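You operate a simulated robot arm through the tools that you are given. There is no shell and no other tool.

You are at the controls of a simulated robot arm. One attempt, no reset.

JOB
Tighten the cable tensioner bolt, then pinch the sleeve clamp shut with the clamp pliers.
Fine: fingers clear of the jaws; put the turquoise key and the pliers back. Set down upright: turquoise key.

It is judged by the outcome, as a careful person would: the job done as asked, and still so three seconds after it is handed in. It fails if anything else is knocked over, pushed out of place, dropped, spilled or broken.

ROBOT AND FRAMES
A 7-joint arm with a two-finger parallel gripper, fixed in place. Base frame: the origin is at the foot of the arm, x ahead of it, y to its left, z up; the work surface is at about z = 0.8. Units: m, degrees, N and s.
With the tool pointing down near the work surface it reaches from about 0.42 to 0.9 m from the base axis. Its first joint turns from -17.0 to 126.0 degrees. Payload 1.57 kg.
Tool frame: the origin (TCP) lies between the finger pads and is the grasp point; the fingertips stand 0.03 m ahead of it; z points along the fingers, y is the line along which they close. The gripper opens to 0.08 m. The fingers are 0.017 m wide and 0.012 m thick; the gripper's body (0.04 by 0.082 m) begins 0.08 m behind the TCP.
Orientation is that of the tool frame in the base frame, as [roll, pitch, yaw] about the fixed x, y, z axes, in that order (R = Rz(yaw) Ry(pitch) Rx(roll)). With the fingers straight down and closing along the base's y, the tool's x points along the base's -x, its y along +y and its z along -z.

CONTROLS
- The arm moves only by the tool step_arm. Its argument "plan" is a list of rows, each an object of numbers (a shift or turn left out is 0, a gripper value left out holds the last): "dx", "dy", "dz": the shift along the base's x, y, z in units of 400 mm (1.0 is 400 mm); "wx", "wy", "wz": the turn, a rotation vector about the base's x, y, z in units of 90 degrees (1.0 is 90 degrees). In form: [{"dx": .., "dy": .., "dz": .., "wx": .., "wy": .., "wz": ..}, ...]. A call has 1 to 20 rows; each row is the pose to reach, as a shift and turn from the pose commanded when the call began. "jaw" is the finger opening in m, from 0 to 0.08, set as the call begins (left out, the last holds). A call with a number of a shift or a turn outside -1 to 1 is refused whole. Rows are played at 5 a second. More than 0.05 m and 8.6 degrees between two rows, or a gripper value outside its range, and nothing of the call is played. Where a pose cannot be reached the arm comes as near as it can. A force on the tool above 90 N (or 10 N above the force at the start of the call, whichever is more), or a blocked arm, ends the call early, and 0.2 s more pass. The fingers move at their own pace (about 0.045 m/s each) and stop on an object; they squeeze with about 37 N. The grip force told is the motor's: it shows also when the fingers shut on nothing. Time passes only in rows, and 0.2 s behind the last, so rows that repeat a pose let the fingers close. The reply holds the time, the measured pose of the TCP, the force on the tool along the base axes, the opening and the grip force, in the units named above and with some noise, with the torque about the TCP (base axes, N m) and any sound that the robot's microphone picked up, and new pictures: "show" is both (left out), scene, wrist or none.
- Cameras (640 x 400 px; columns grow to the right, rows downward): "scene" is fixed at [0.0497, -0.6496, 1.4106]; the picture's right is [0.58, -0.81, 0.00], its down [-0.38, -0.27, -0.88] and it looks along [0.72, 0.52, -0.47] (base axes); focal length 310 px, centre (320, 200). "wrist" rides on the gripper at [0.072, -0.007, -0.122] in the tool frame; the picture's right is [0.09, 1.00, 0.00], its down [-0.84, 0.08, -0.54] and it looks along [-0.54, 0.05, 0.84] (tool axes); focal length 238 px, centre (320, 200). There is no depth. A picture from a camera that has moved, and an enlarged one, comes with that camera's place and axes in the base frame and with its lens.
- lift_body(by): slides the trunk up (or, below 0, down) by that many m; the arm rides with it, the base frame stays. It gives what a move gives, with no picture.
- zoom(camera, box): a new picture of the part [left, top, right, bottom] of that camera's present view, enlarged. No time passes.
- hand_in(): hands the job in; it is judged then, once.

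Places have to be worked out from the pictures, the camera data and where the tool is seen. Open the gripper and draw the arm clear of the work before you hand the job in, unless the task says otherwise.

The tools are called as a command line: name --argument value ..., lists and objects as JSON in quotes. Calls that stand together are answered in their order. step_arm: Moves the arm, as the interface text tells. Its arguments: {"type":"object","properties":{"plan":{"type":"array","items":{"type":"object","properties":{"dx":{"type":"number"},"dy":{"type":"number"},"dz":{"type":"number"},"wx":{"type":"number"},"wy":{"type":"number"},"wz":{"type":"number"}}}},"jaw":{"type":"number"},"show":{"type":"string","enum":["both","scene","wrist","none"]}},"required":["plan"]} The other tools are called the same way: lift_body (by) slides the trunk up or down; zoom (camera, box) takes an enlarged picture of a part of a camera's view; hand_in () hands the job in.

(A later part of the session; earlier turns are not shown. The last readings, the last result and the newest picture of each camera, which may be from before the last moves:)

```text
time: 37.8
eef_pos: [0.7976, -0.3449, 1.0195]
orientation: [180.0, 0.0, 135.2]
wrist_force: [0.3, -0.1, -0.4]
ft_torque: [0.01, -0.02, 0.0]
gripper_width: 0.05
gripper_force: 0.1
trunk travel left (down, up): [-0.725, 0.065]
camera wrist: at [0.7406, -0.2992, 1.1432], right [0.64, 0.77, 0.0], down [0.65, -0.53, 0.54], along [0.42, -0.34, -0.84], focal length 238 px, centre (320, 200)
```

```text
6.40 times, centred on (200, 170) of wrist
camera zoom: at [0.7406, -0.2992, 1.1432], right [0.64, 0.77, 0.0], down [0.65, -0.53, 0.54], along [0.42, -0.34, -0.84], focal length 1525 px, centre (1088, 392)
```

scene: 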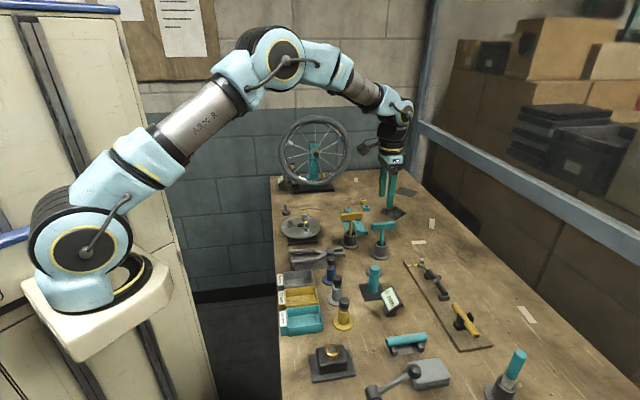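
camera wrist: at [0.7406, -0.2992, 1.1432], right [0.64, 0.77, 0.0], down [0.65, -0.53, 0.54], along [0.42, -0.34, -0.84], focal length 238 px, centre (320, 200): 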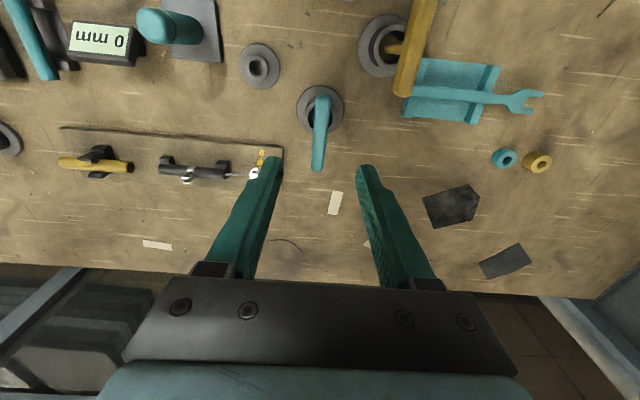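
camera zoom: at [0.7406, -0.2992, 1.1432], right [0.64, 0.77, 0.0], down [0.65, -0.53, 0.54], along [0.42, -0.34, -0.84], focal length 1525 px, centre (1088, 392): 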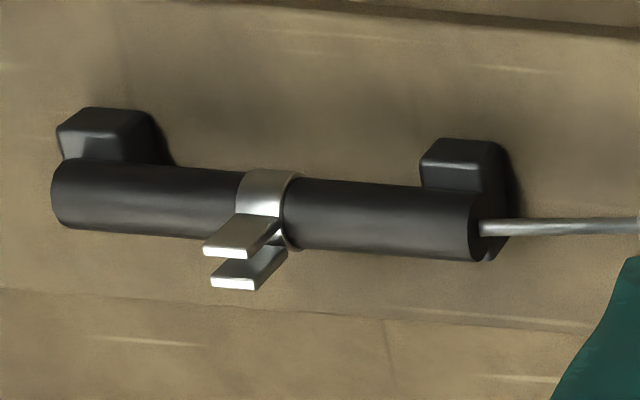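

The ears stand up from the sleeve around (0.7436, -0.540), with tops at z≈0.853, about 7.5 mm apart across the sleeve. I'll move over the pliers with open jaws to get a good top view of them.

step_arm --plan '[{"dx": -0.076, "dy": 0.066, "wz": 0.005}, {"dx": -0.152, "dy": 0.132, "wz": 0.01}, {"dx": -0.228, "dy": 0.198, "wz": 0.015}, {"dx": -0.304, "dy": 0.264, "wz": 0.02}, {"dx": -0.38, "dy": 0.33, "wz": 0.02}, {"dx": -0.456, "dy": 0.395, "wz": 0.02}, {"dx": -0.456, "dy": 0.395, "wz": 0.02}]' --jaw 0.08

zoom --camera "wrist" --box '[220, 40, 420, 240]'

```text
time: 39.4
eef_pos: [0.6137, -0.1863, 1.0212]
orientation: [-179.9, -0.1, 136.9]
wrist_force: [-0.7, -0.3, -0.4]
ft_torque: [0.01, 0.04, 0.01]
gripper_width: 0.0801
gripper_force: 0.0
trunk travel left (down, up): [-0.725, 0.065]
camera wrist: at [0.5567, -0.1424, 1.1446], right [0.61, 0.79, 0.0], down [0.67, -0.51, 0.54], along [0.43, -0.33, -0.84], focal length 238 px, centre (320, 200)
```

scene: 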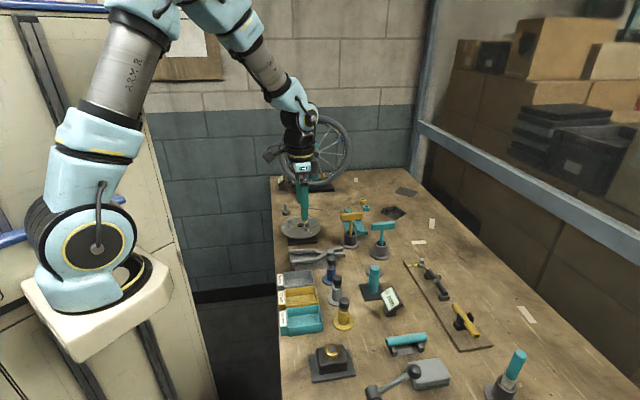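
wrist: 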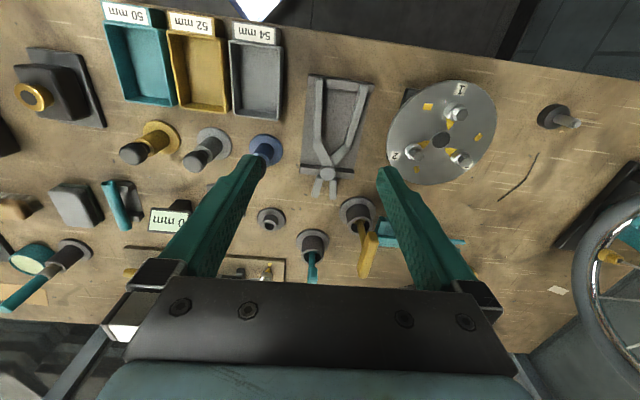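

```text
2.00 times, centred on (320, 140) of wrist
camera zoom: at [0.5567, -0.1424, 1.1446], right [0.61, 0.79, 0.0], down [0.67, -0.51, 0.54], along [0.43, -0.33, -0.84], focal length 477 px, centre (320, 320)
```

zoom: 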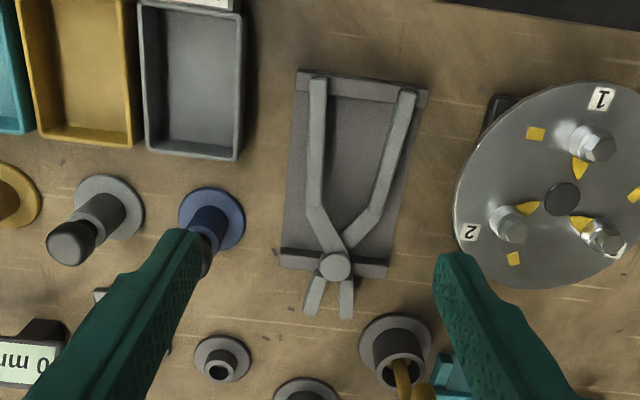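

A good overhead view of the pliers in their tray. I'll zoom in for precise measurements of handles, pivot and jaws.

zoom --camera "wrist" --box '[290, 65, 390, 135]'

zoom --camera "wrist" --box '[290, 135, 390, 205]'

zoom --camera "scene" --box '[285, 240, 350, 280]'

```text
5.71 times, centred on (340, 100) of wrist
camera zoom: at [0.5567, -0.1424, 1.1446], right [0.61, 0.79, 0.0], down [0.67, -0.51, 0.54], along [0.43, -0.33, -0.84], focal length 1362 px, centre (206, 771)
```

zoom: 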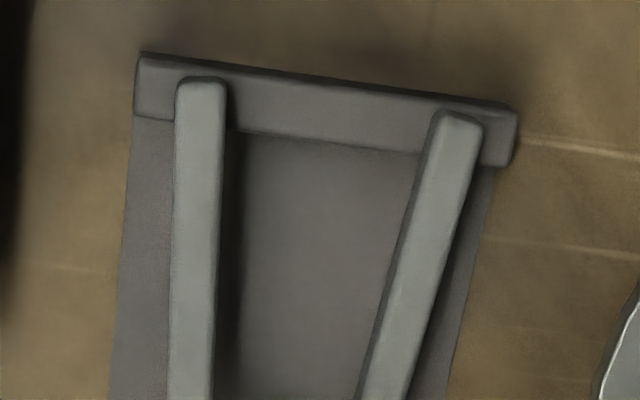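

```text
5.71 times, centred on (340, 170) of wrist
camera zoom: at [0.5567, -0.1424, 1.1446], right [0.61, 0.79, 0.0], down [0.67, -0.51, 0.54], along [0.43, -0.33, -0.84], focal length 1362 px, centre (206, 371)
```

zoom: 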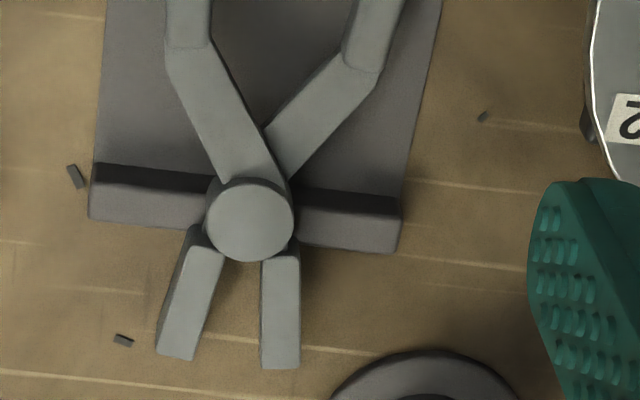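

```text
9.85 times, centred on (318, 260) of scene
camera zoom: at [0.0497, -0.6496, 1.4106], right [0.58, -0.81, 0.0], down [-0.38, -0.27, -0.88], along [0.72, 0.52, -0.47], focal length 3048 px, centre (345, -391)
```

zoom: 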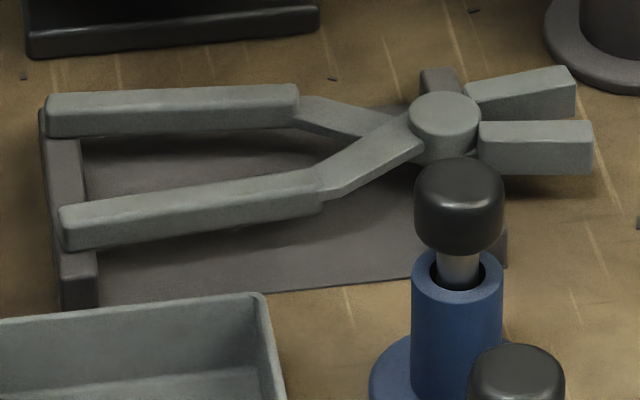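

The pliers' pivot is at about (0.689, -0.2305), their axis at about -44.6°, with an outer handle span of about 60 mm at the grip point. The handle tops are near z≈0.825. I'll move over the handles about 65 mm behind the pivot, descend to z≈0.90 and check.

step_arm --plan '[{"dx": 0.0748, "dy": 0.0065, "dz": -0.06, "wz": -0.0167}, {"dx": 0.0748, "dy": 0.0065, "dz": -0.14, "wz": -0.0167}, {"dx": 0.0748, "dy": 0.0065, "dz": -0.22, "wz": -0.0167}, {"dx": 0.0748, "dy": 0.0065, "dz": -0.3, "wz": -0.0167}, {"dx": 0.0748, "dy": 0.0065, "dz": -0.3, "wz": -0.0167}, {"dx": 0.0748, "dy": 0.0065, "dz": -0.3, "wz": -0.0167}]' --jaw 0.08

zoom --camera "wrist" --box '[220, 60, 420, 260]'

zoom --camera "scene" --box '[280, 190, 360, 280]'

```text
time: 40.8
eef_pos: [0.6455, -0.1856, 0.9001]
orientation: [-180.0, 0.1, 135.5]
wrist_force: [0.3, -0.4, 0.5]
ft_torque: [0.0, 0.05, 0.0]
gripper_width: 0.08
gripper_force: 0.1
trunk travel left (down, up): [-0.725, 0.065]
camera wrist: at [0.5898, -0.1397, 1.0233], right [0.63, 0.77, 0.0], down [0.65, -0.53, 0.54], along [0.42, -0.34, -0.84], focal length 238 px, centre (320, 200)
```

scene: 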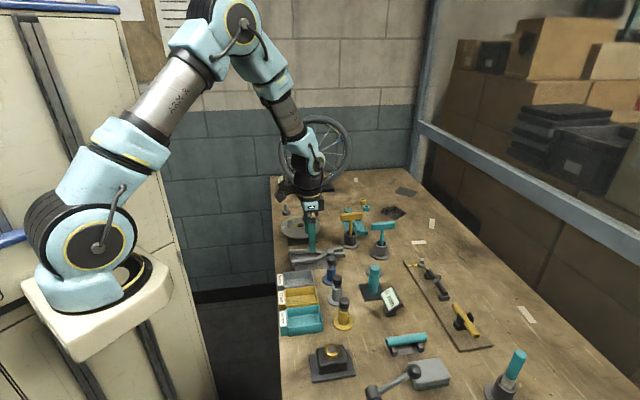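
wrist: 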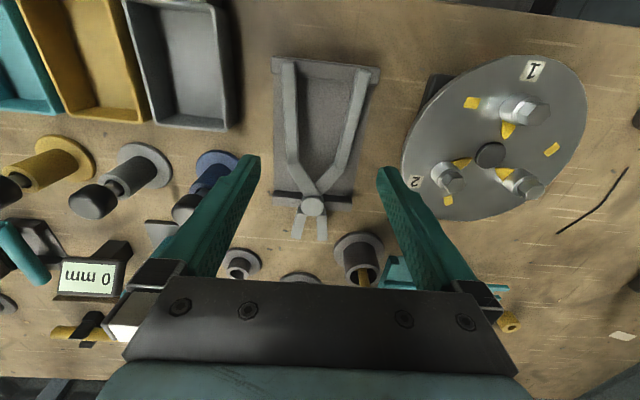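

```text
2.00 times, centred on (320, 160) of wrist
camera zoom: at [0.5898, -0.1397, 1.0233], right [0.63, 0.77, 0.0], down [0.65, -0.53, 0.54], along [0.42, -0.34, -0.84], focal length 477 px, centre (320, 280)
```

zoom: 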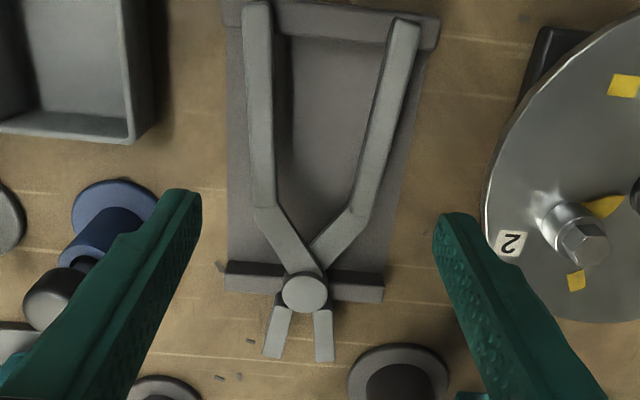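

```text
4.44 times, centred on (320, 235) of scene
camera zoom: at [0.0497, -0.6496, 1.4106], right [0.58, -0.81, 0.0], down [-0.38, -0.27, -0.88], along [0.72, 0.52, -0.47], focal length 1376 px, centre (320, 44)
```

zoom: 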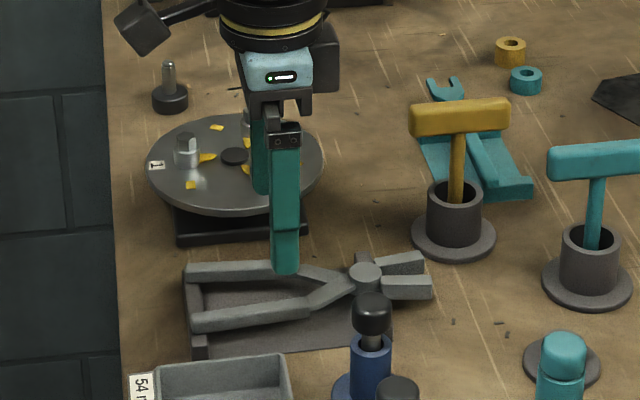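

The handles straddle nicely between the fingers, about 2 mm off-centre. I'll correct that and lower so the fingertips reach z≈0.811, just above the tray plate and outside both handles.

step_arm --plan '[{"dx": -0.0063, "dy": -0.0025, "dz": -0.04}, {"dx": -0.0063, "dy": -0.0025, "dz": -0.08}, {"dx": -0.0063, "dy": -0.0025, "dz": -0.11}, {"dx": -0.0063, "dy": -0.0025, "dz": -0.13}, {"dx": -0.0063, "dy": -0.0025, "dz": -0.147}, {"dx": -0.0063, "dy": -0.0025, "dz": -0.147}]' --jaw 0.08

zoom --camera "scene" --box '[280, 220, 360, 290]'

zoom --camera "wrist" --box '[220, 60, 420, 280]'

```text
time: 42.2
eef_pos: [0.6442, -0.1857, 0.8415]
orientation: [-180.0, 0.0, 135.6]
wrist_force: [-0.3, 0.6, 0.4]
ft_torque: [-0.02, -0.01, -0.01]
gripper_width: 0.08
gripper_force: 0.1
trunk travel left (down, up): [-0.725, 0.065]
camera wrist: at [0.5867, -0.1402, 0.965], right [0.63, 0.77, 0.0], down [0.65, -0.53, 0.54], along [0.42, -0.34, -0.84], focal length 238 px, centre (320, 200)
```

scene: 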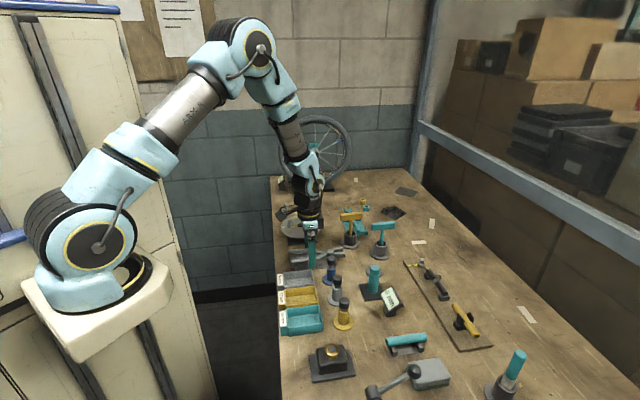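
wrist: 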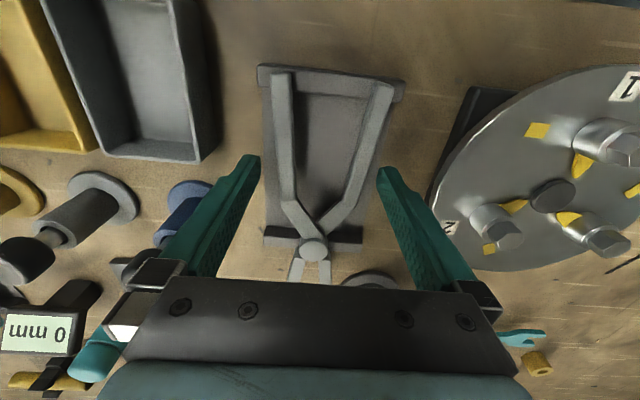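

```text
5.71 times, centred on (320, 255) of scene
camera zoom: at [0.0497, -0.6496, 1.4106], right [0.58, -0.81, 0.0], down [-0.38, -0.27, -0.88], along [0.72, 0.52, -0.47], focal length 1769 px, centre (320, -114)
```

zoom: 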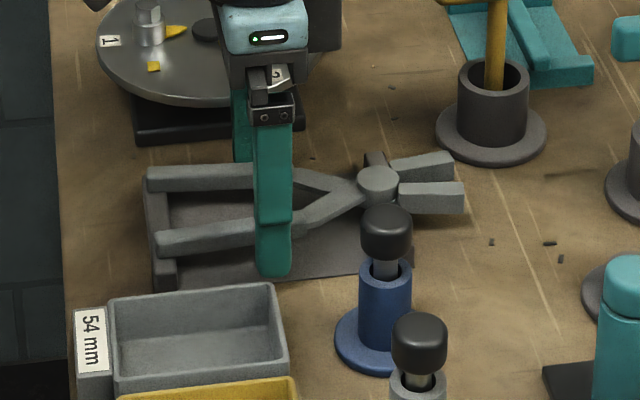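

```text
1.82 times, centred on (320, 170) of wrist
camera zoom: at [0.5867, -0.1402, 0.965], right [0.63, 0.77, 0.0], down [0.65, -0.53, 0.54], along [0.42, -0.34, -0.84], focal length 433 px, centre (320, 254)
```

zoom: 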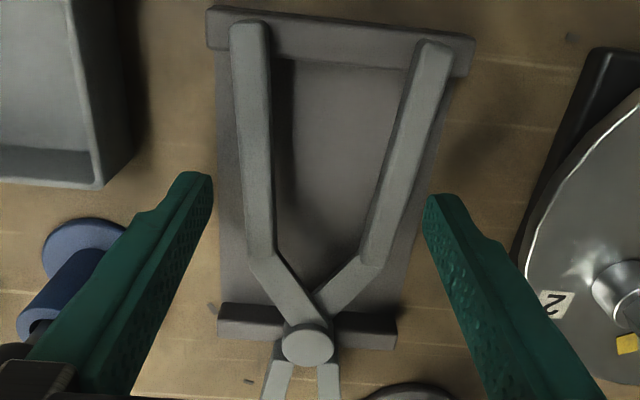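

Both fingers are outside the handles at their height. I'll close gently to 55 mm and read the contact force rather than squeezing fully.

step_arm --plan '[{"dz": 0}, {"dz": 0}, {"dz": 0}]' --jaw 0.058 --show "none"

step_arm --plan '[{"dz": 0}, {"dz": 0}, {"dz": 0}]' --jaw 0.055

zoom --camera "wrist" --box '[220, 60, 420, 280]'

```text
time: 43.0
eef_pos: [0.6431, -0.1852, 0.8411]
orientation: [180.0, 0.0, 135.5]
wrist_force: [0.5, 1.3, 0.6]
ft_torque: [0.05, -0.09, -0.02]
gripper_width: 0.0592
gripper_force: 0.4
trunk travel left (down, up): [-0.725, 0.065]
```

```text
time: 43.8
eef_pos: [0.6442, -0.1849, 0.8412]
orientation: [180.0, 0.0, 135.5]
wrist_force: [1.1, 0.2, 0.1]
ft_torque: [0.01, 0.0, 0.02]
gripper_width: 0.0572
gripper_force: 3.0
trunk travel left (down, up): [-0.725, 0.065]
camera wrist: at [0.5868, -0.1402, 0.9651], right [0.63, 0.77, 0.0], down [0.65, -0.53, 0.54], along [0.42, -0.34, -0.84], focal length 238 px, centre (320, 200)
```

scene: 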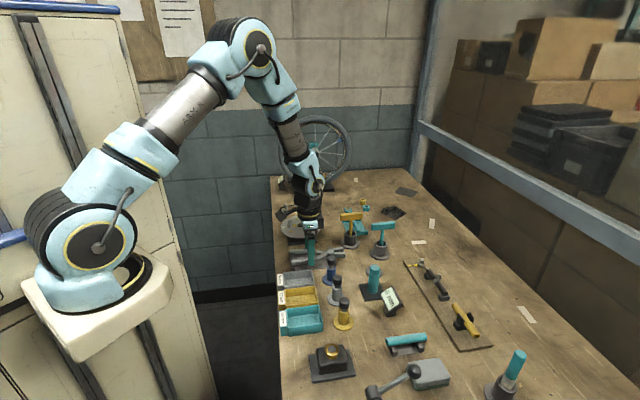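
wrist: 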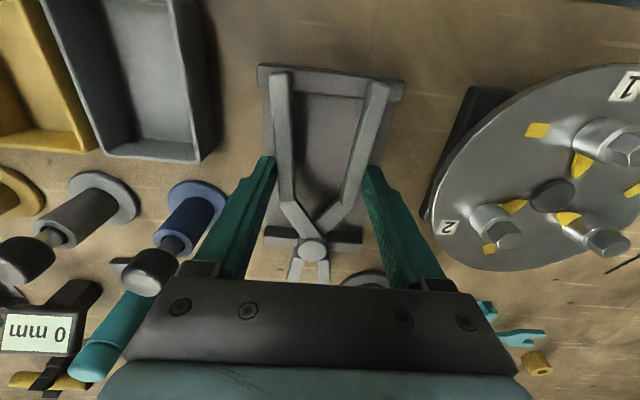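

```text
1.82 times, centred on (320, 170) of wrist
camera zoom: at [0.5868, -0.1402, 0.9651], right [0.63, 0.77, 0.0], down [0.65, -0.53, 0.54], along [0.42, -0.34, -0.84], focal length 433 px, centre (320, 254)
```

zoom: 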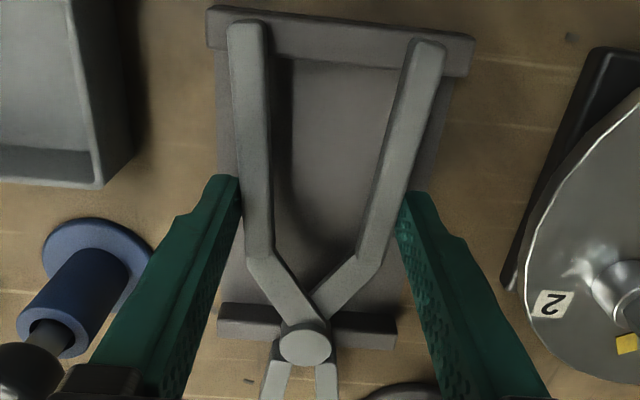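

Contact was made at about 57 mm with 3 N, so the pliers have a springy resistance. I'll close a bit more to see how the grip force builds up.

step_arm --plan '[{"dz": 0}, {"dz": 0}, {"dz": 0}]' --jaw 0.05 --show "wrist"

zoom --camera "wrist" --box '[220, 60, 420, 280]'

```text
time: 44.6
eef_pos: [0.6431, -0.1867, 0.8422]
orientation: [180.0, 0.0, 135.5]
wrist_force: [0.0, -0.9, 0.1]
ft_torque: [0.0, 0.01, 0.01]
gripper_width: 0.054
gripper_force: 3.0
trunk travel left (down, up): [-0.725, 0.065]
camera wrist: at [0.5868, -0.1402, 0.9651], right [0.63, 0.77, 0.0], down [0.65, -0.53, 0.54], along [0.42, -0.34, -0.84], focal length 238 px, centre (320, 200)
```

wrist: 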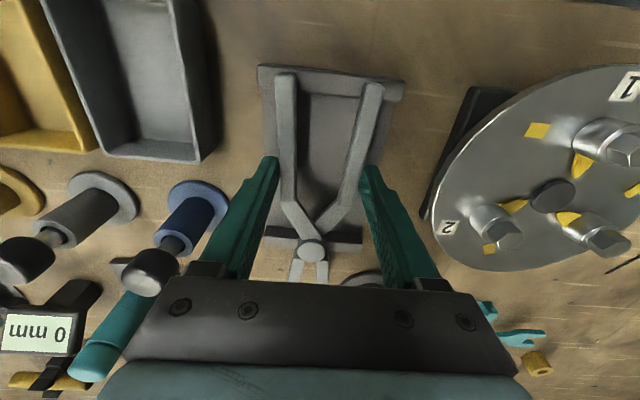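

```text
1.82 times, centred on (320, 170) of wrist
camera zoom: at [0.5868, -0.1402, 0.9651], right [0.63, 0.77, 0.0], down [0.65, -0.53, 0.54], along [0.42, -0.34, -0.84], focal length 433 px, centre (320, 254)
```

zoom: 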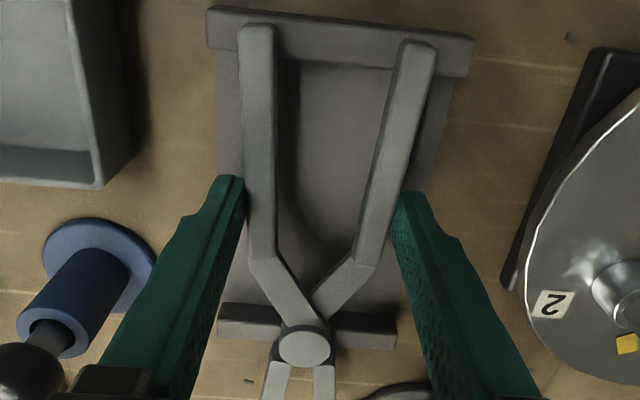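

The width went to 54 mm at the same 3 N. I'll hold still for a moment to see whether the handles keep creeping in or have settled.

step_arm --plan '[{"dz": 0}, {"dz": 0}, {"dz": 0}, {"dz": 0}, {"dz": 0}]' --show "none"

```text
time: 45.8
eef_pos: [0.6438, -0.1849, 0.8425]
orientation: [179.9, 0.0, 135.5]
wrist_force: [0.2, 0.4, -0.8]
ft_torque: [0.01, 0.02, 0.04]
gripper_width: 0.054
gripper_force: 3.8
trunk travel left (down, up): [-0.725, 0.065]
```

It settled at 54 mm with about 3.5 N, so the pliers have a preloaded spring and stay open. I'll lift just 6 mm first and check that they hold without drooping.

step_arm --plan '[{"dz": 0.004}, {"dz": 0.008}, {"dz": 0.012}, {"dz": 0.015}, {"dz": 0.015}]'

zoom --camera "scene" --box '[280, 230, 360, 290]'

zoom --camera "wrist" --box '[220, 60, 420, 280]'

```text
time: 47.0
eef_pos: [0.6432, -0.1862, 0.8484]
orientation: [180.0, -0.1, 135.4]
wrist_force: [-0.3, 0.0, -2.0]
ft_torque: [0.01, 0.03, -0.02]
gripper_width: 0.0538
gripper_force: 3.8
trunk travel left (down, up): [-0.725, 0.065]
camera wrist: at [0.586, -0.1399, 0.9717], right [0.63, 0.78, 0.0], down [0.65, -0.53, 0.54], along [0.42, -0.34, -0.84], focal length 238 px, centre (320, 200)
```

scene: 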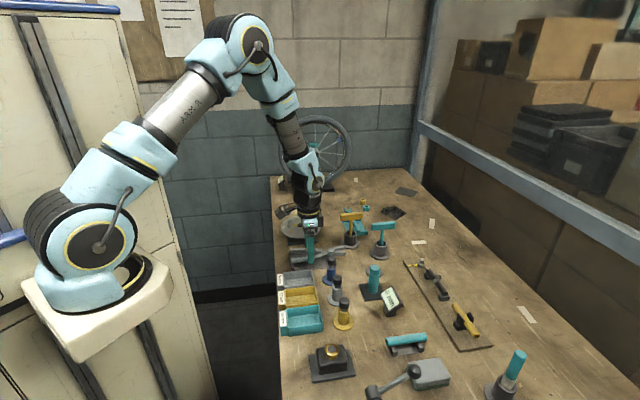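
wrist: 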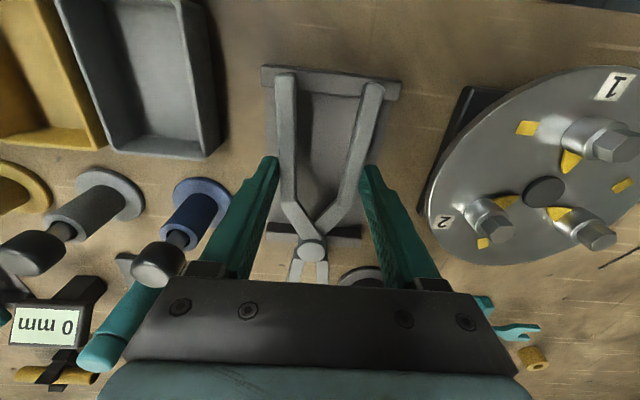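

```text
6.67 times, centred on (320, 260) of scene
camera zoom: at [0.0497, -0.6496, 1.4106], right [0.58, -0.81, 0.0], down [-0.38, -0.27, -0.88], along [0.72, 0.52, -0.47], focal length 2064 px, centre (320, -200)
```

zoom: 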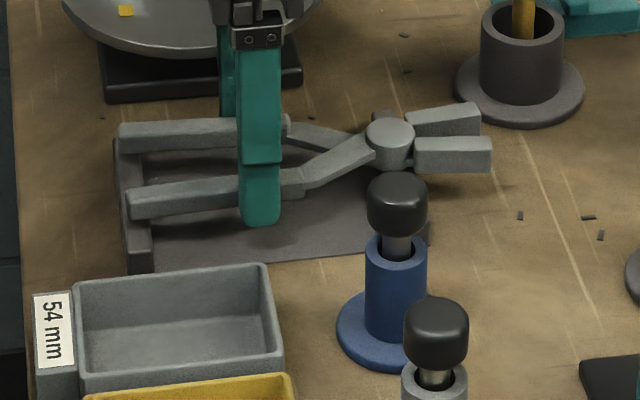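

```text
1.82 times, centred on (320, 170) of wrist
camera zoom: at [0.586, -0.1399, 0.9717], right [0.63, 0.78, 0.0], down [0.65, -0.53, 0.54], along [0.42, -0.34, -0.84], focal length 433 px, centre (320, 254)
```

zoom: 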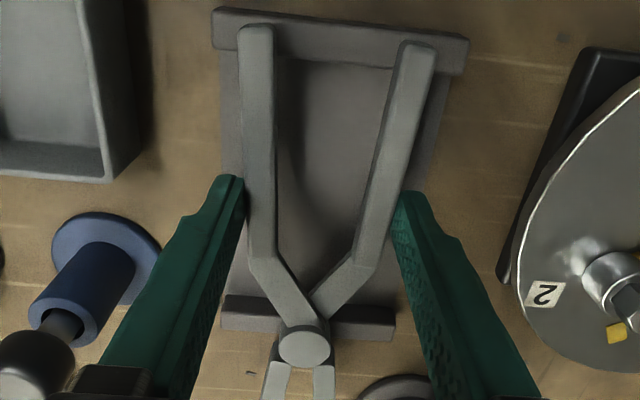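

The pliers lifted flat with the gripper and the grip is stable. I'll raise them to a safe travel height in gentle steps.

step_arm --plan '[{"dz": 0.02}, {"dz": 0.06}, {"dz": 0.11}, {"dz": 0.16}, {"dz": 0.21}, {"dz": 0.26}, {"dz": 0.31}, {"dz": 0.34}, {"dz": 0.34}]'

zoom --camera "scene" --box '[270, 170, 370, 280]'

zoom --camera "wrist" --box '[220, 60, 420, 290]'

```text
time: 49.0
eef_pos: [0.6444, -0.1851, 0.9841]
orientation: [180.0, 0.0, 135.4]
wrist_force: [0.7, -0.4, -1.1]
ft_torque: [0.01, 0.02, -0.01]
gripper_width: 0.0546
gripper_force: 3.6
trunk travel left (down, up): [-0.725, 0.065]
camera wrist: at [0.5872, -0.1401, 1.1083], right [0.63, 0.77, 0.0], down [0.65, -0.53, 0.54], along [0.42, -0.34, -0.84], focal length 238 px, centre (320, 200)
```

scene: 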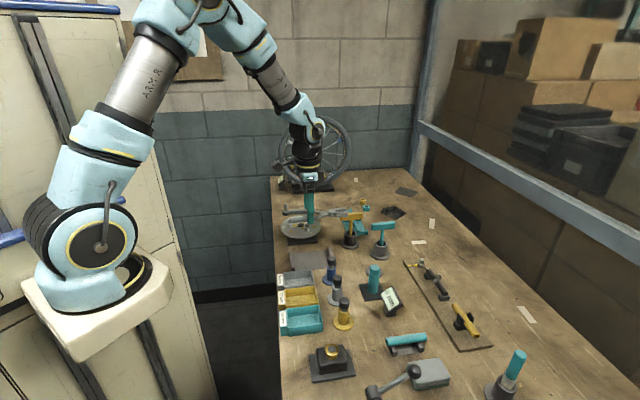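
wrist: 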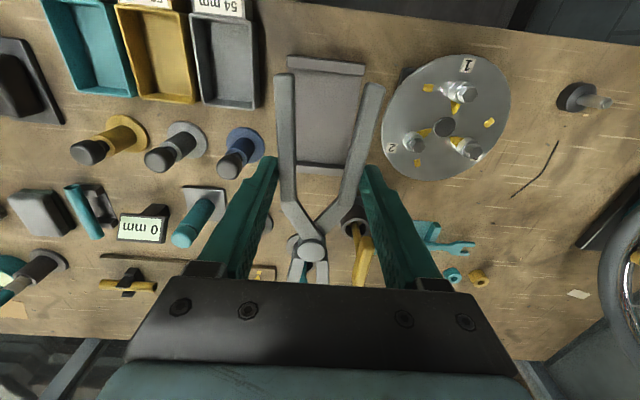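

```text
3.64 times, centred on (320, 225) of scene
camera zoom: at [0.0497, -0.6496, 1.4106], right [0.58, -0.81, 0.0], down [-0.38, -0.27, -0.88], along [0.72, 0.52, -0.47], focal length 1126 px, centre (320, 109)
```

zoom: 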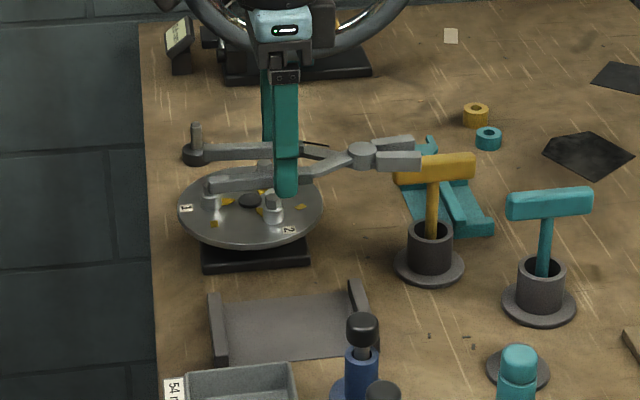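

```text
1.74 times, centred on (320, 175) of wrist
camera zoom: at [0.5872, -0.1401, 1.1083], right [0.63, 0.77, 0.0], down [0.65, -0.53, 0.54], along [0.42, -0.34, -0.84], focal length 414 px, centre (320, 244)
```

zoom: 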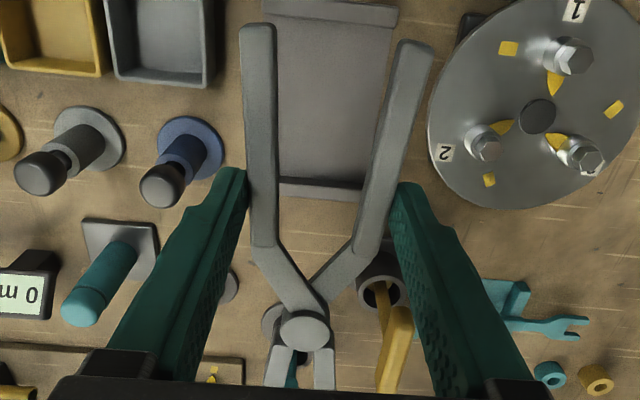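

The pliers are held level and open. I'll carry them over the clamp at this height while turning -90° so the jaws point back along the sleeve (about 226°), with gentle acceleration.

step_arm --plan '[{"dx": 0.0084, "dy": -0.0142, "wz": -0.0199}, {"dx": 0.0252, "dy": -0.0426, "wz": -0.0597}, {"dx": 0.0504, "dy": -0.0852, "wz": -0.1195}, {"dx": 0.0756, "dy": -0.1278, "wz": -0.1792}, {"dx": 0.1008, "dy": -0.1704, "wz": -0.2389}, {"dx": 0.126, "dy": -0.213, "wz": -0.2987}, {"dx": 0.1512, "dy": -0.2556, "wz": -0.3584}, {"dx": 0.1764, "dy": -0.2982, "wz": -0.4182}, {"dx": 0.2016, "dy": -0.3408, "wz": -0.4779}, {"dx": 0.2268, "dy": -0.3834, "wz": -0.5376}, {"dx": 0.252, "dy": -0.426, "wz": -0.5974}, {"dx": 0.2772, "dy": -0.4686, "wz": -0.6571}, {"dx": 0.3024, "dy": -0.5112, "wz": -0.7168}, {"dx": 0.3276, "dy": -0.5538, "wz": -0.7766}, {"dx": 0.3528, "dy": -0.5964, "wz": -0.8363}, {"dx": 0.378, "dy": -0.639, "wz": -0.896}, {"dx": 0.399, "dy": -0.6745, "wz": -0.9458}, {"dx": 0.4116, "dy": -0.6958, "wz": -0.9757}, {"dx": 0.42, "dy": -0.71, "wz": -0.9956}, {"dx": 0.42, "dy": -0.71, "wz": -0.9956}]'

zoom --camera "scene" --box '[400, 200, 480, 310]'

zoom --camera "wrist" --box '[240, 60, 400, 290]'

```text
time: 53.2
eef_pos: [0.8106, -0.4699, 0.9832]
orientation: [180.0, 0.0, 45.9]
wrist_force: [1.1, 0.3, -1.6]
ft_torque: [-0.01, -0.03, 0.02]
gripper_width: 0.0548
gripper_force: 4.2
trunk travel left (down, up): [-0.725, 0.065]
camera wrist: at [0.8548, -0.4136, 1.1068], right [0.78, -0.63, 0.0], down [-0.53, -0.65, 0.54], along [-0.34, -0.42, -0.84], focal length 238 px, centre (320, 200)
```

scene: 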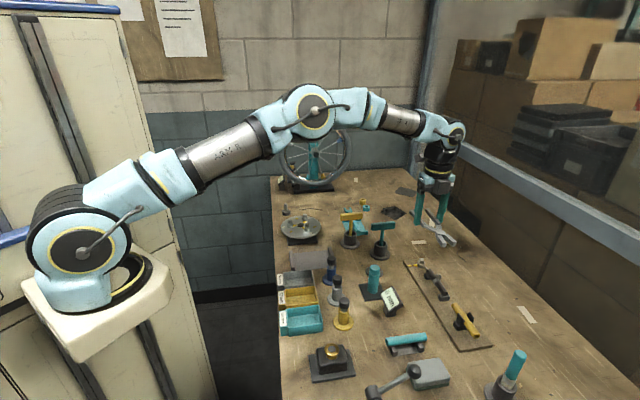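
wrist: 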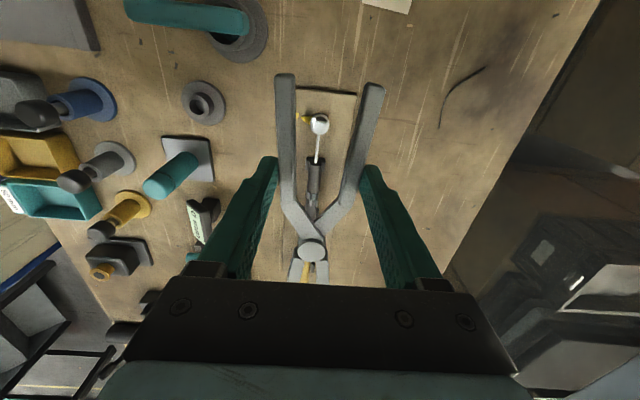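

```text
3.64 times, centred on (440, 255) of scene
camera zoom: at [0.0497, -0.6496, 1.4106], right [0.58, -0.81, 0.0], down [-0.38, -0.27, -0.88], along [0.72, 0.52, -0.47], focal length 1126 px, centre (-116, 0)
```

zoom: 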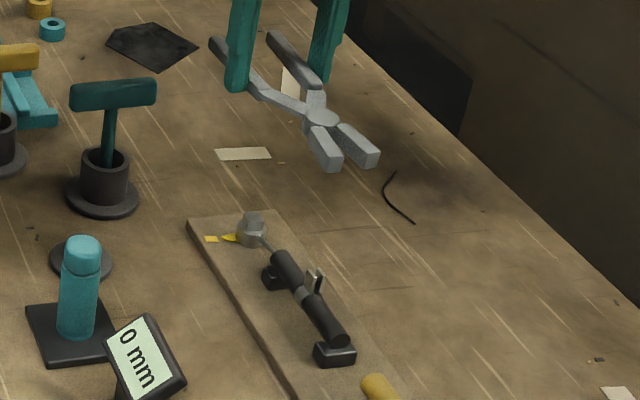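

```text
1.74 times, centred on (320, 175) of wrist
camera zoom: at [0.8548, -0.4136, 1.1068], right [0.78, -0.63, 0.0], down [-0.53, -0.65, 0.54], along [-0.34, -0.42, -0.84], focal length 414 px, centre (320, 244)
```

zoom: 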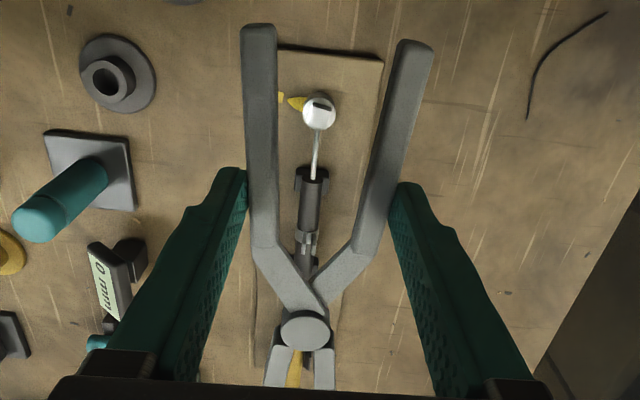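

The pliers are over the board, jaws pointing along the sleeve, and the ears are visible between the handles. I'll zoom in to align the jaw mouth with the ears.

zoom --camera "wrist" --box '[285, 150, 345, 230]'

zoom --camera "wrist" --box '[280, 220, 360, 290]'

zoom --camera "scene" --box '[420, 225, 460, 255]'

zoom --camera "scene" --box '[420, 262, 460, 292]'

```text
5.00 times, centred on (315, 190) of wrist
camera zoom: at [0.8548, -0.4136, 1.1068], right [0.78, -0.63, 0.0], down [-0.53, -0.65, 0.54], along [-0.34, -0.42, -0.84], focal length 1192 px, centre (345, 250)
```

zoom: 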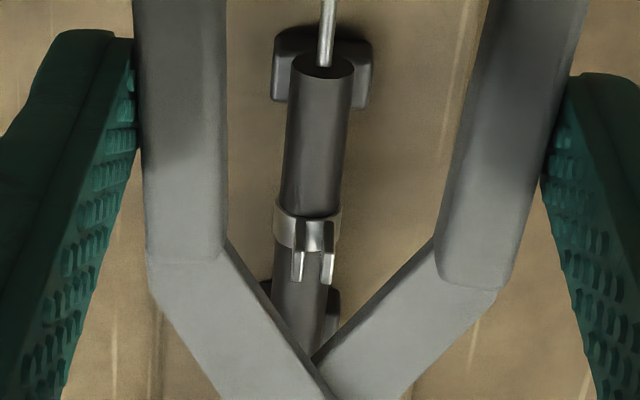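

```text
5.71 times, centred on (320, 255) of wrist
camera zoom: at [0.8548, -0.4136, 1.1068], right [0.78, -0.63, 0.0], down [-0.53, -0.65, 0.54], along [-0.34, -0.42, -0.84], focal length 1362 px, centre (320, -114)
```

zoom: 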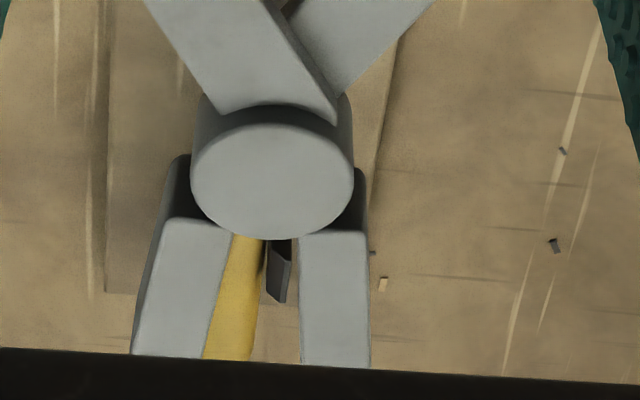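

```text
13.33 times, centred on (440, 240) of scene
camera zoom: at [0.0497, -0.6496, 1.4106], right [0.58, -0.81, 0.0], down [-0.38, -0.27, -0.88], along [0.72, 0.52, -0.47], focal length 4128 px, centre (-1280, -333)
```

zoom: 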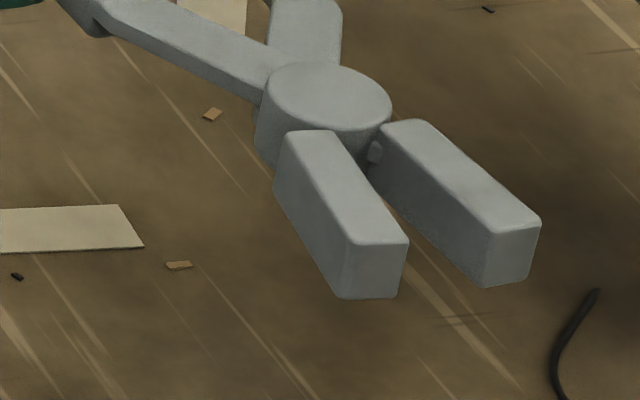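

```text
13.33 times, centred on (440, 277) of scene
camera zoom: at [0.0497, -0.6496, 1.4106], right [0.58, -0.81, 0.0], down [-0.38, -0.27, -0.88], along [0.72, 0.52, -0.47], focal length 4128 px, centre (-1280, -827)
```

zoom: 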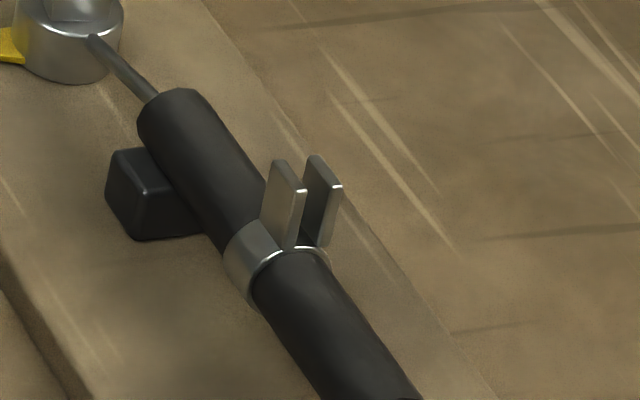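

Comparing both views, the ears are about 4 mm toward +x of where the jaw mouth would land. I also want them about 8 mm behind the jaw tips, so I'll shift (+6, +2.5) mm, lower to TCP z≈0.915 and re-measure.

step_arm --plan '[{"dx": 0.008, "dy": 0.003, "dz": -0.02}, {"dx": 0.0152, "dy": 0.0062, "dz": -0.06}, {"dx": 0.0152, "dy": 0.0062, "dz": -0.1}, {"dx": 0.0152, "dy": 0.0062, "dz": -0.14}, {"dx": 0.0152, "dy": 0.0062, "dz": -0.17}, {"dx": 0.0152, "dy": 0.0062, "dz": -0.17}]'

zoom --camera "scene" --box '[416, 250, 464, 290]'

zoom --camera "wrist" --box '[280, 200, 360, 290]'

```text
time: 54.6
eef_pos: [0.8171, -0.4679, 0.9151]
orientation: [179.9, 0.0, 46.0]
wrist_force: [0.5, 0.6, -1.4]
ft_torque: [0.01, -0.02, 0.02]
gripper_width: 0.0503
gripper_force: 4.3
trunk travel left (down, up): [-0.725, 0.065]
camera wrist: at [0.8618, -0.4116, 1.0377], right [0.78, -0.63, 0.0], down [-0.53, -0.65, 0.54], along [-0.34, -0.42, -0.84], focal length 238 px, centre (320, 200)
```

scene: 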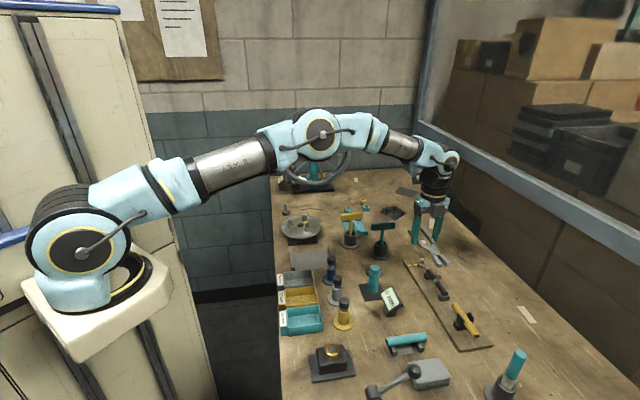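
wrist: 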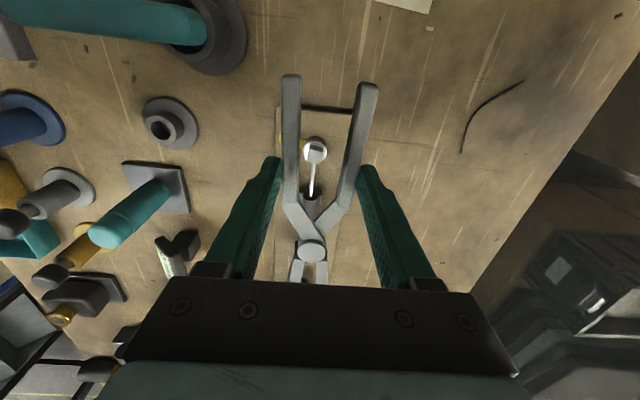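

```text
10.00 times, centred on (440, 270) of scene
camera zoom: at [0.0497, -0.6496, 1.4106], right [0.58, -0.81, 0.0], down [-0.38, -0.27, -0.88], along [0.72, 0.52, -0.47], focal length 3096 px, centre (-880, -500)
```

zoom: 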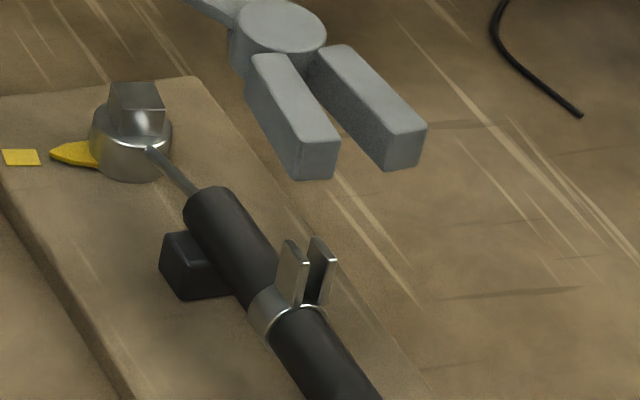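

```text
4.44 times, centred on (320, 245) of wrist
camera zoom: at [0.8618, -0.4116, 1.0377], right [0.78, -0.63, 0.0], down [-0.53, -0.65, 0.54], along [-0.34, -0.42, -0.84], focal length 1059 px, centre (320, 0)
```

zoom: 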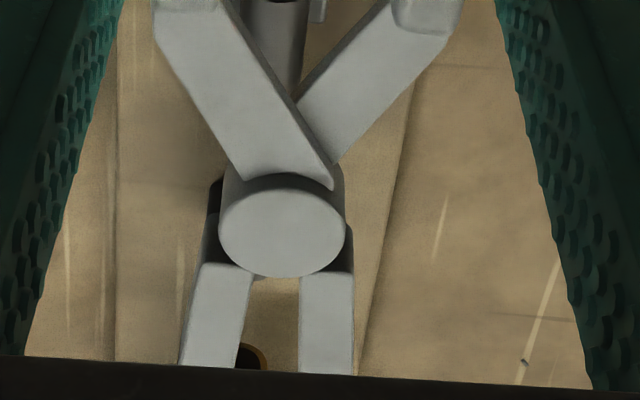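

The grip crept in to 50 mm and narrowed the jaw gap. I'll relax the command to 55 mm so the spring reopens the jaws, holding still, and check the force and width.

step_arm --plan '[{"dz": 0}, {"dz": 0}, {"dz": 0}]' --jaw 0.054

zoom --camera "scene" --box '[416, 240, 464, 290]'

```text
time: 55.4
eef_pos: [0.8172, -0.4665, 0.9148]
orientation: [-180.0, 0.0, 45.9]
wrist_force: [1.2, 0.5, -0.8]
ft_torque: [0.02, -0.01, 0.03]
gripper_width: 0.0569
gripper_force: 2.8
trunk travel left (down, up): [-0.725, 0.065]
camera wrist: at [0.8618, -0.4115, 1.0379], right [0.78, -0.63, 0.0], down [-0.53, -0.66, 0.54], along [-0.34, -0.42, -0.84], focal length 238 px, centre (320, 200)
```

scene: 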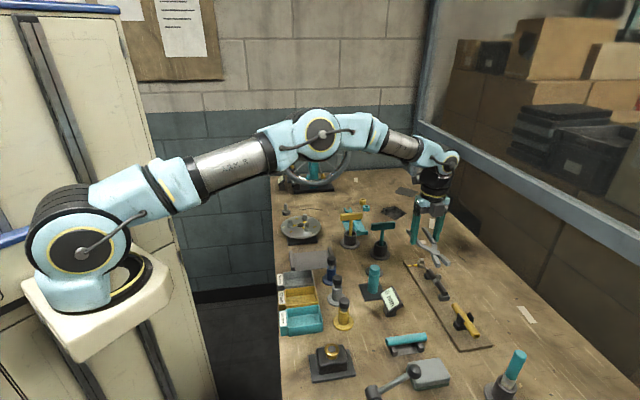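
wrist: 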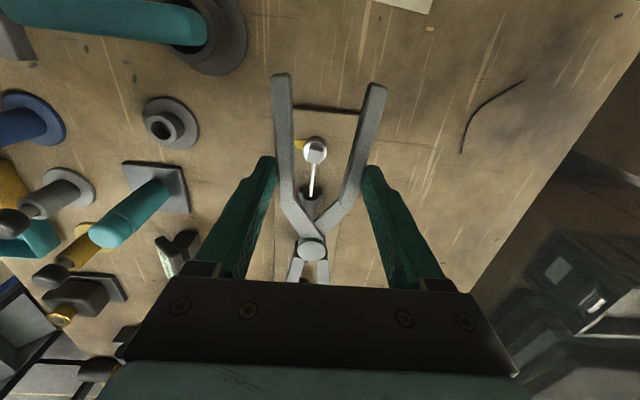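

```text
8.00 times, centred on (440, 265) of scene
camera zoom: at [0.0497, -0.6496, 1.4106], right [0.58, -0.81, 0.0], down [-0.38, -0.27, -0.88], along [0.72, 0.52, -0.47], focal length 2477 px, centre (-640, -320)
```

zoom: 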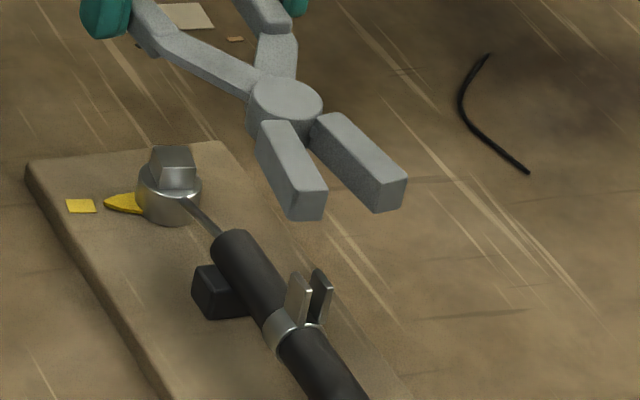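

The jaws reopened and the pliers remain held. I'll measure the jaw tips and ears again at higher zoom.

zoom --camera "scene" --box '[424, 250, 456, 290]'

zoom --camera "wrist" --box '[280, 180, 360, 290]'

```text
10.00 times, centred on (440, 270) of scene
camera zoom: at [0.0497, -0.6496, 1.4106], right [0.58, -0.81, 0.0], down [-0.38, -0.27, -0.88], along [0.72, 0.52, -0.47], focal length 3096 px, centre (-880, -500)
```

zoom: 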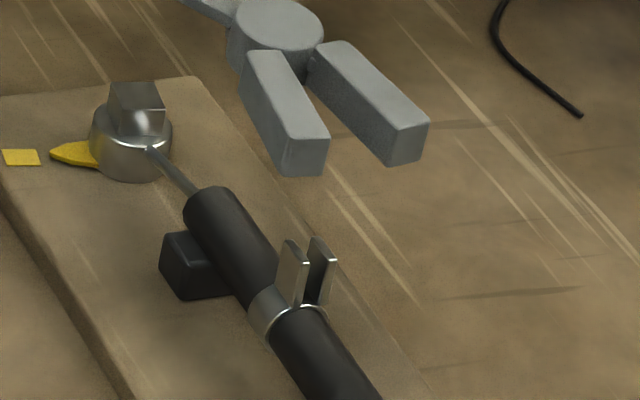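

```text
3.64 times, centred on (320, 235) of wrist
camera zoom: at [0.8618, -0.4115, 1.0379], right [0.78, -0.63, 0.0], down [-0.53, -0.66, 0.54], along [-0.34, -0.42, -0.84], focal length 867 px, centre (320, 73)
```

zoom: 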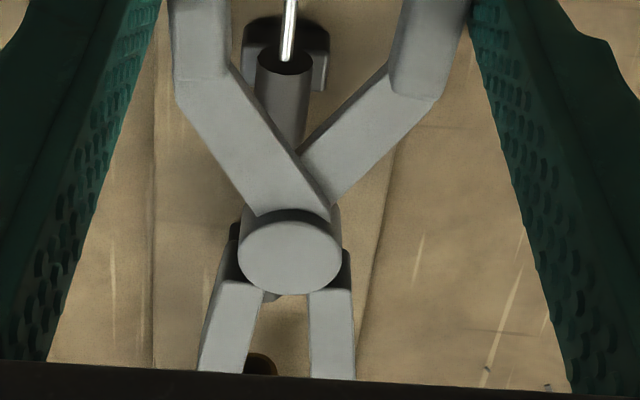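

Triangulating again, the ears are about 1.6 mm off the jaw midline, toward the -x, +y side. I'll correct that and lower to about 3 mm above the ear tops for a parallax-free check.

step_arm --plan '[{"dx": -0.0028, "dy": 0.0028, "dz": -0.015}, {"dx": -0.0028, "dy": 0.0028, "dz": -0.035}, {"dx": -0.0028, "dy": 0.0028, "dz": -0.055}, {"dx": -0.0028, "dy": 0.0028, "dz": -0.0675}, {"dx": -0.0028, "dy": 0.0028, "dz": -0.0675}]'

zoom --camera "scene" --box '[424, 256, 456, 286]'

zoom --camera "wrist" --box '[280, 190, 360, 290]'

```text
time: 56.6
eef_pos: [0.8162, -0.4668, 0.889]
orientation: [180.0, 0.0, 45.9]
wrist_force: [0.3, -0.1, -0.1]
ft_torque: [0.02, -0.03, 0.0]
gripper_width: 0.0571
gripper_force: 3.4
trunk travel left (down, up): [-0.725, 0.065]
camera wrist: at [0.8606, -0.4102, 1.0127], right [0.78, -0.63, 0.0], down [-0.53, -0.65, 0.54], along [-0.34, -0.42, -0.84], focal length 238 px, centre (320, 200)
```

scene: 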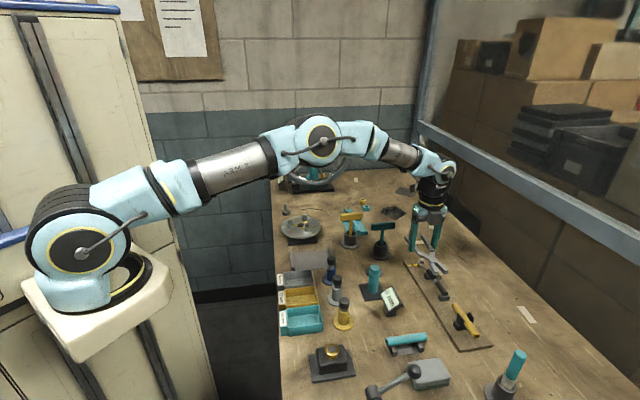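
wrist: 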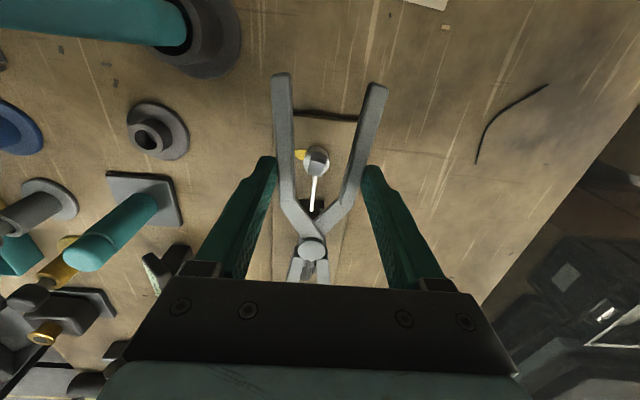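

```text
13.33 times, centred on (440, 271) of scene
camera zoom: at [0.0497, -0.6496, 1.4106], right [0.58, -0.81, 0.0], down [-0.38, -0.27, -0.88], along [0.72, 0.52, -0.47], focal length 4128 px, centre (-1280, -747)
```

zoom: 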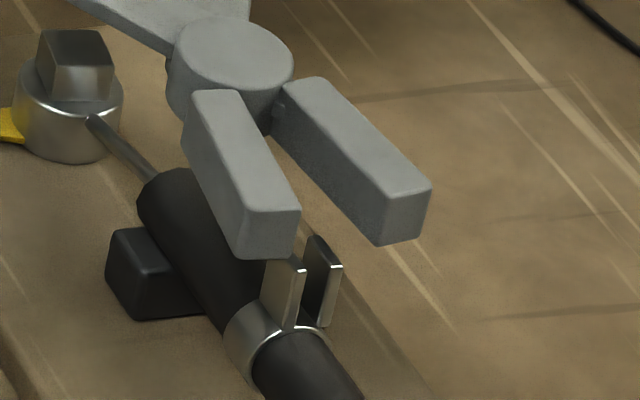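

```text
4.00 times, centred on (320, 240) of wrist
camera zoom: at [0.8606, -0.4102, 1.0127], right [0.78, -0.63, 0.0], down [-0.53, -0.65, 0.54], along [-0.34, -0.42, -0.84], focal length 953 px, centre (320, 40)
```

zoom: 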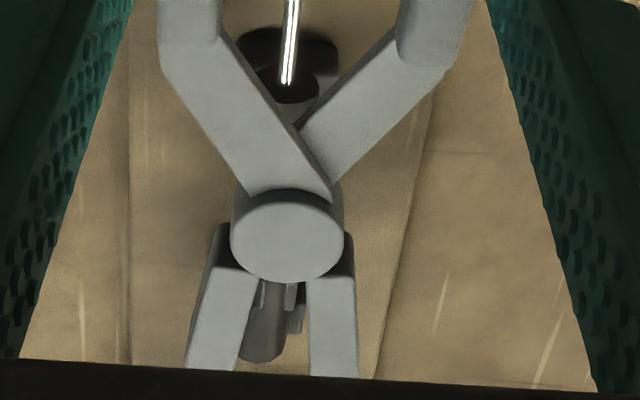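

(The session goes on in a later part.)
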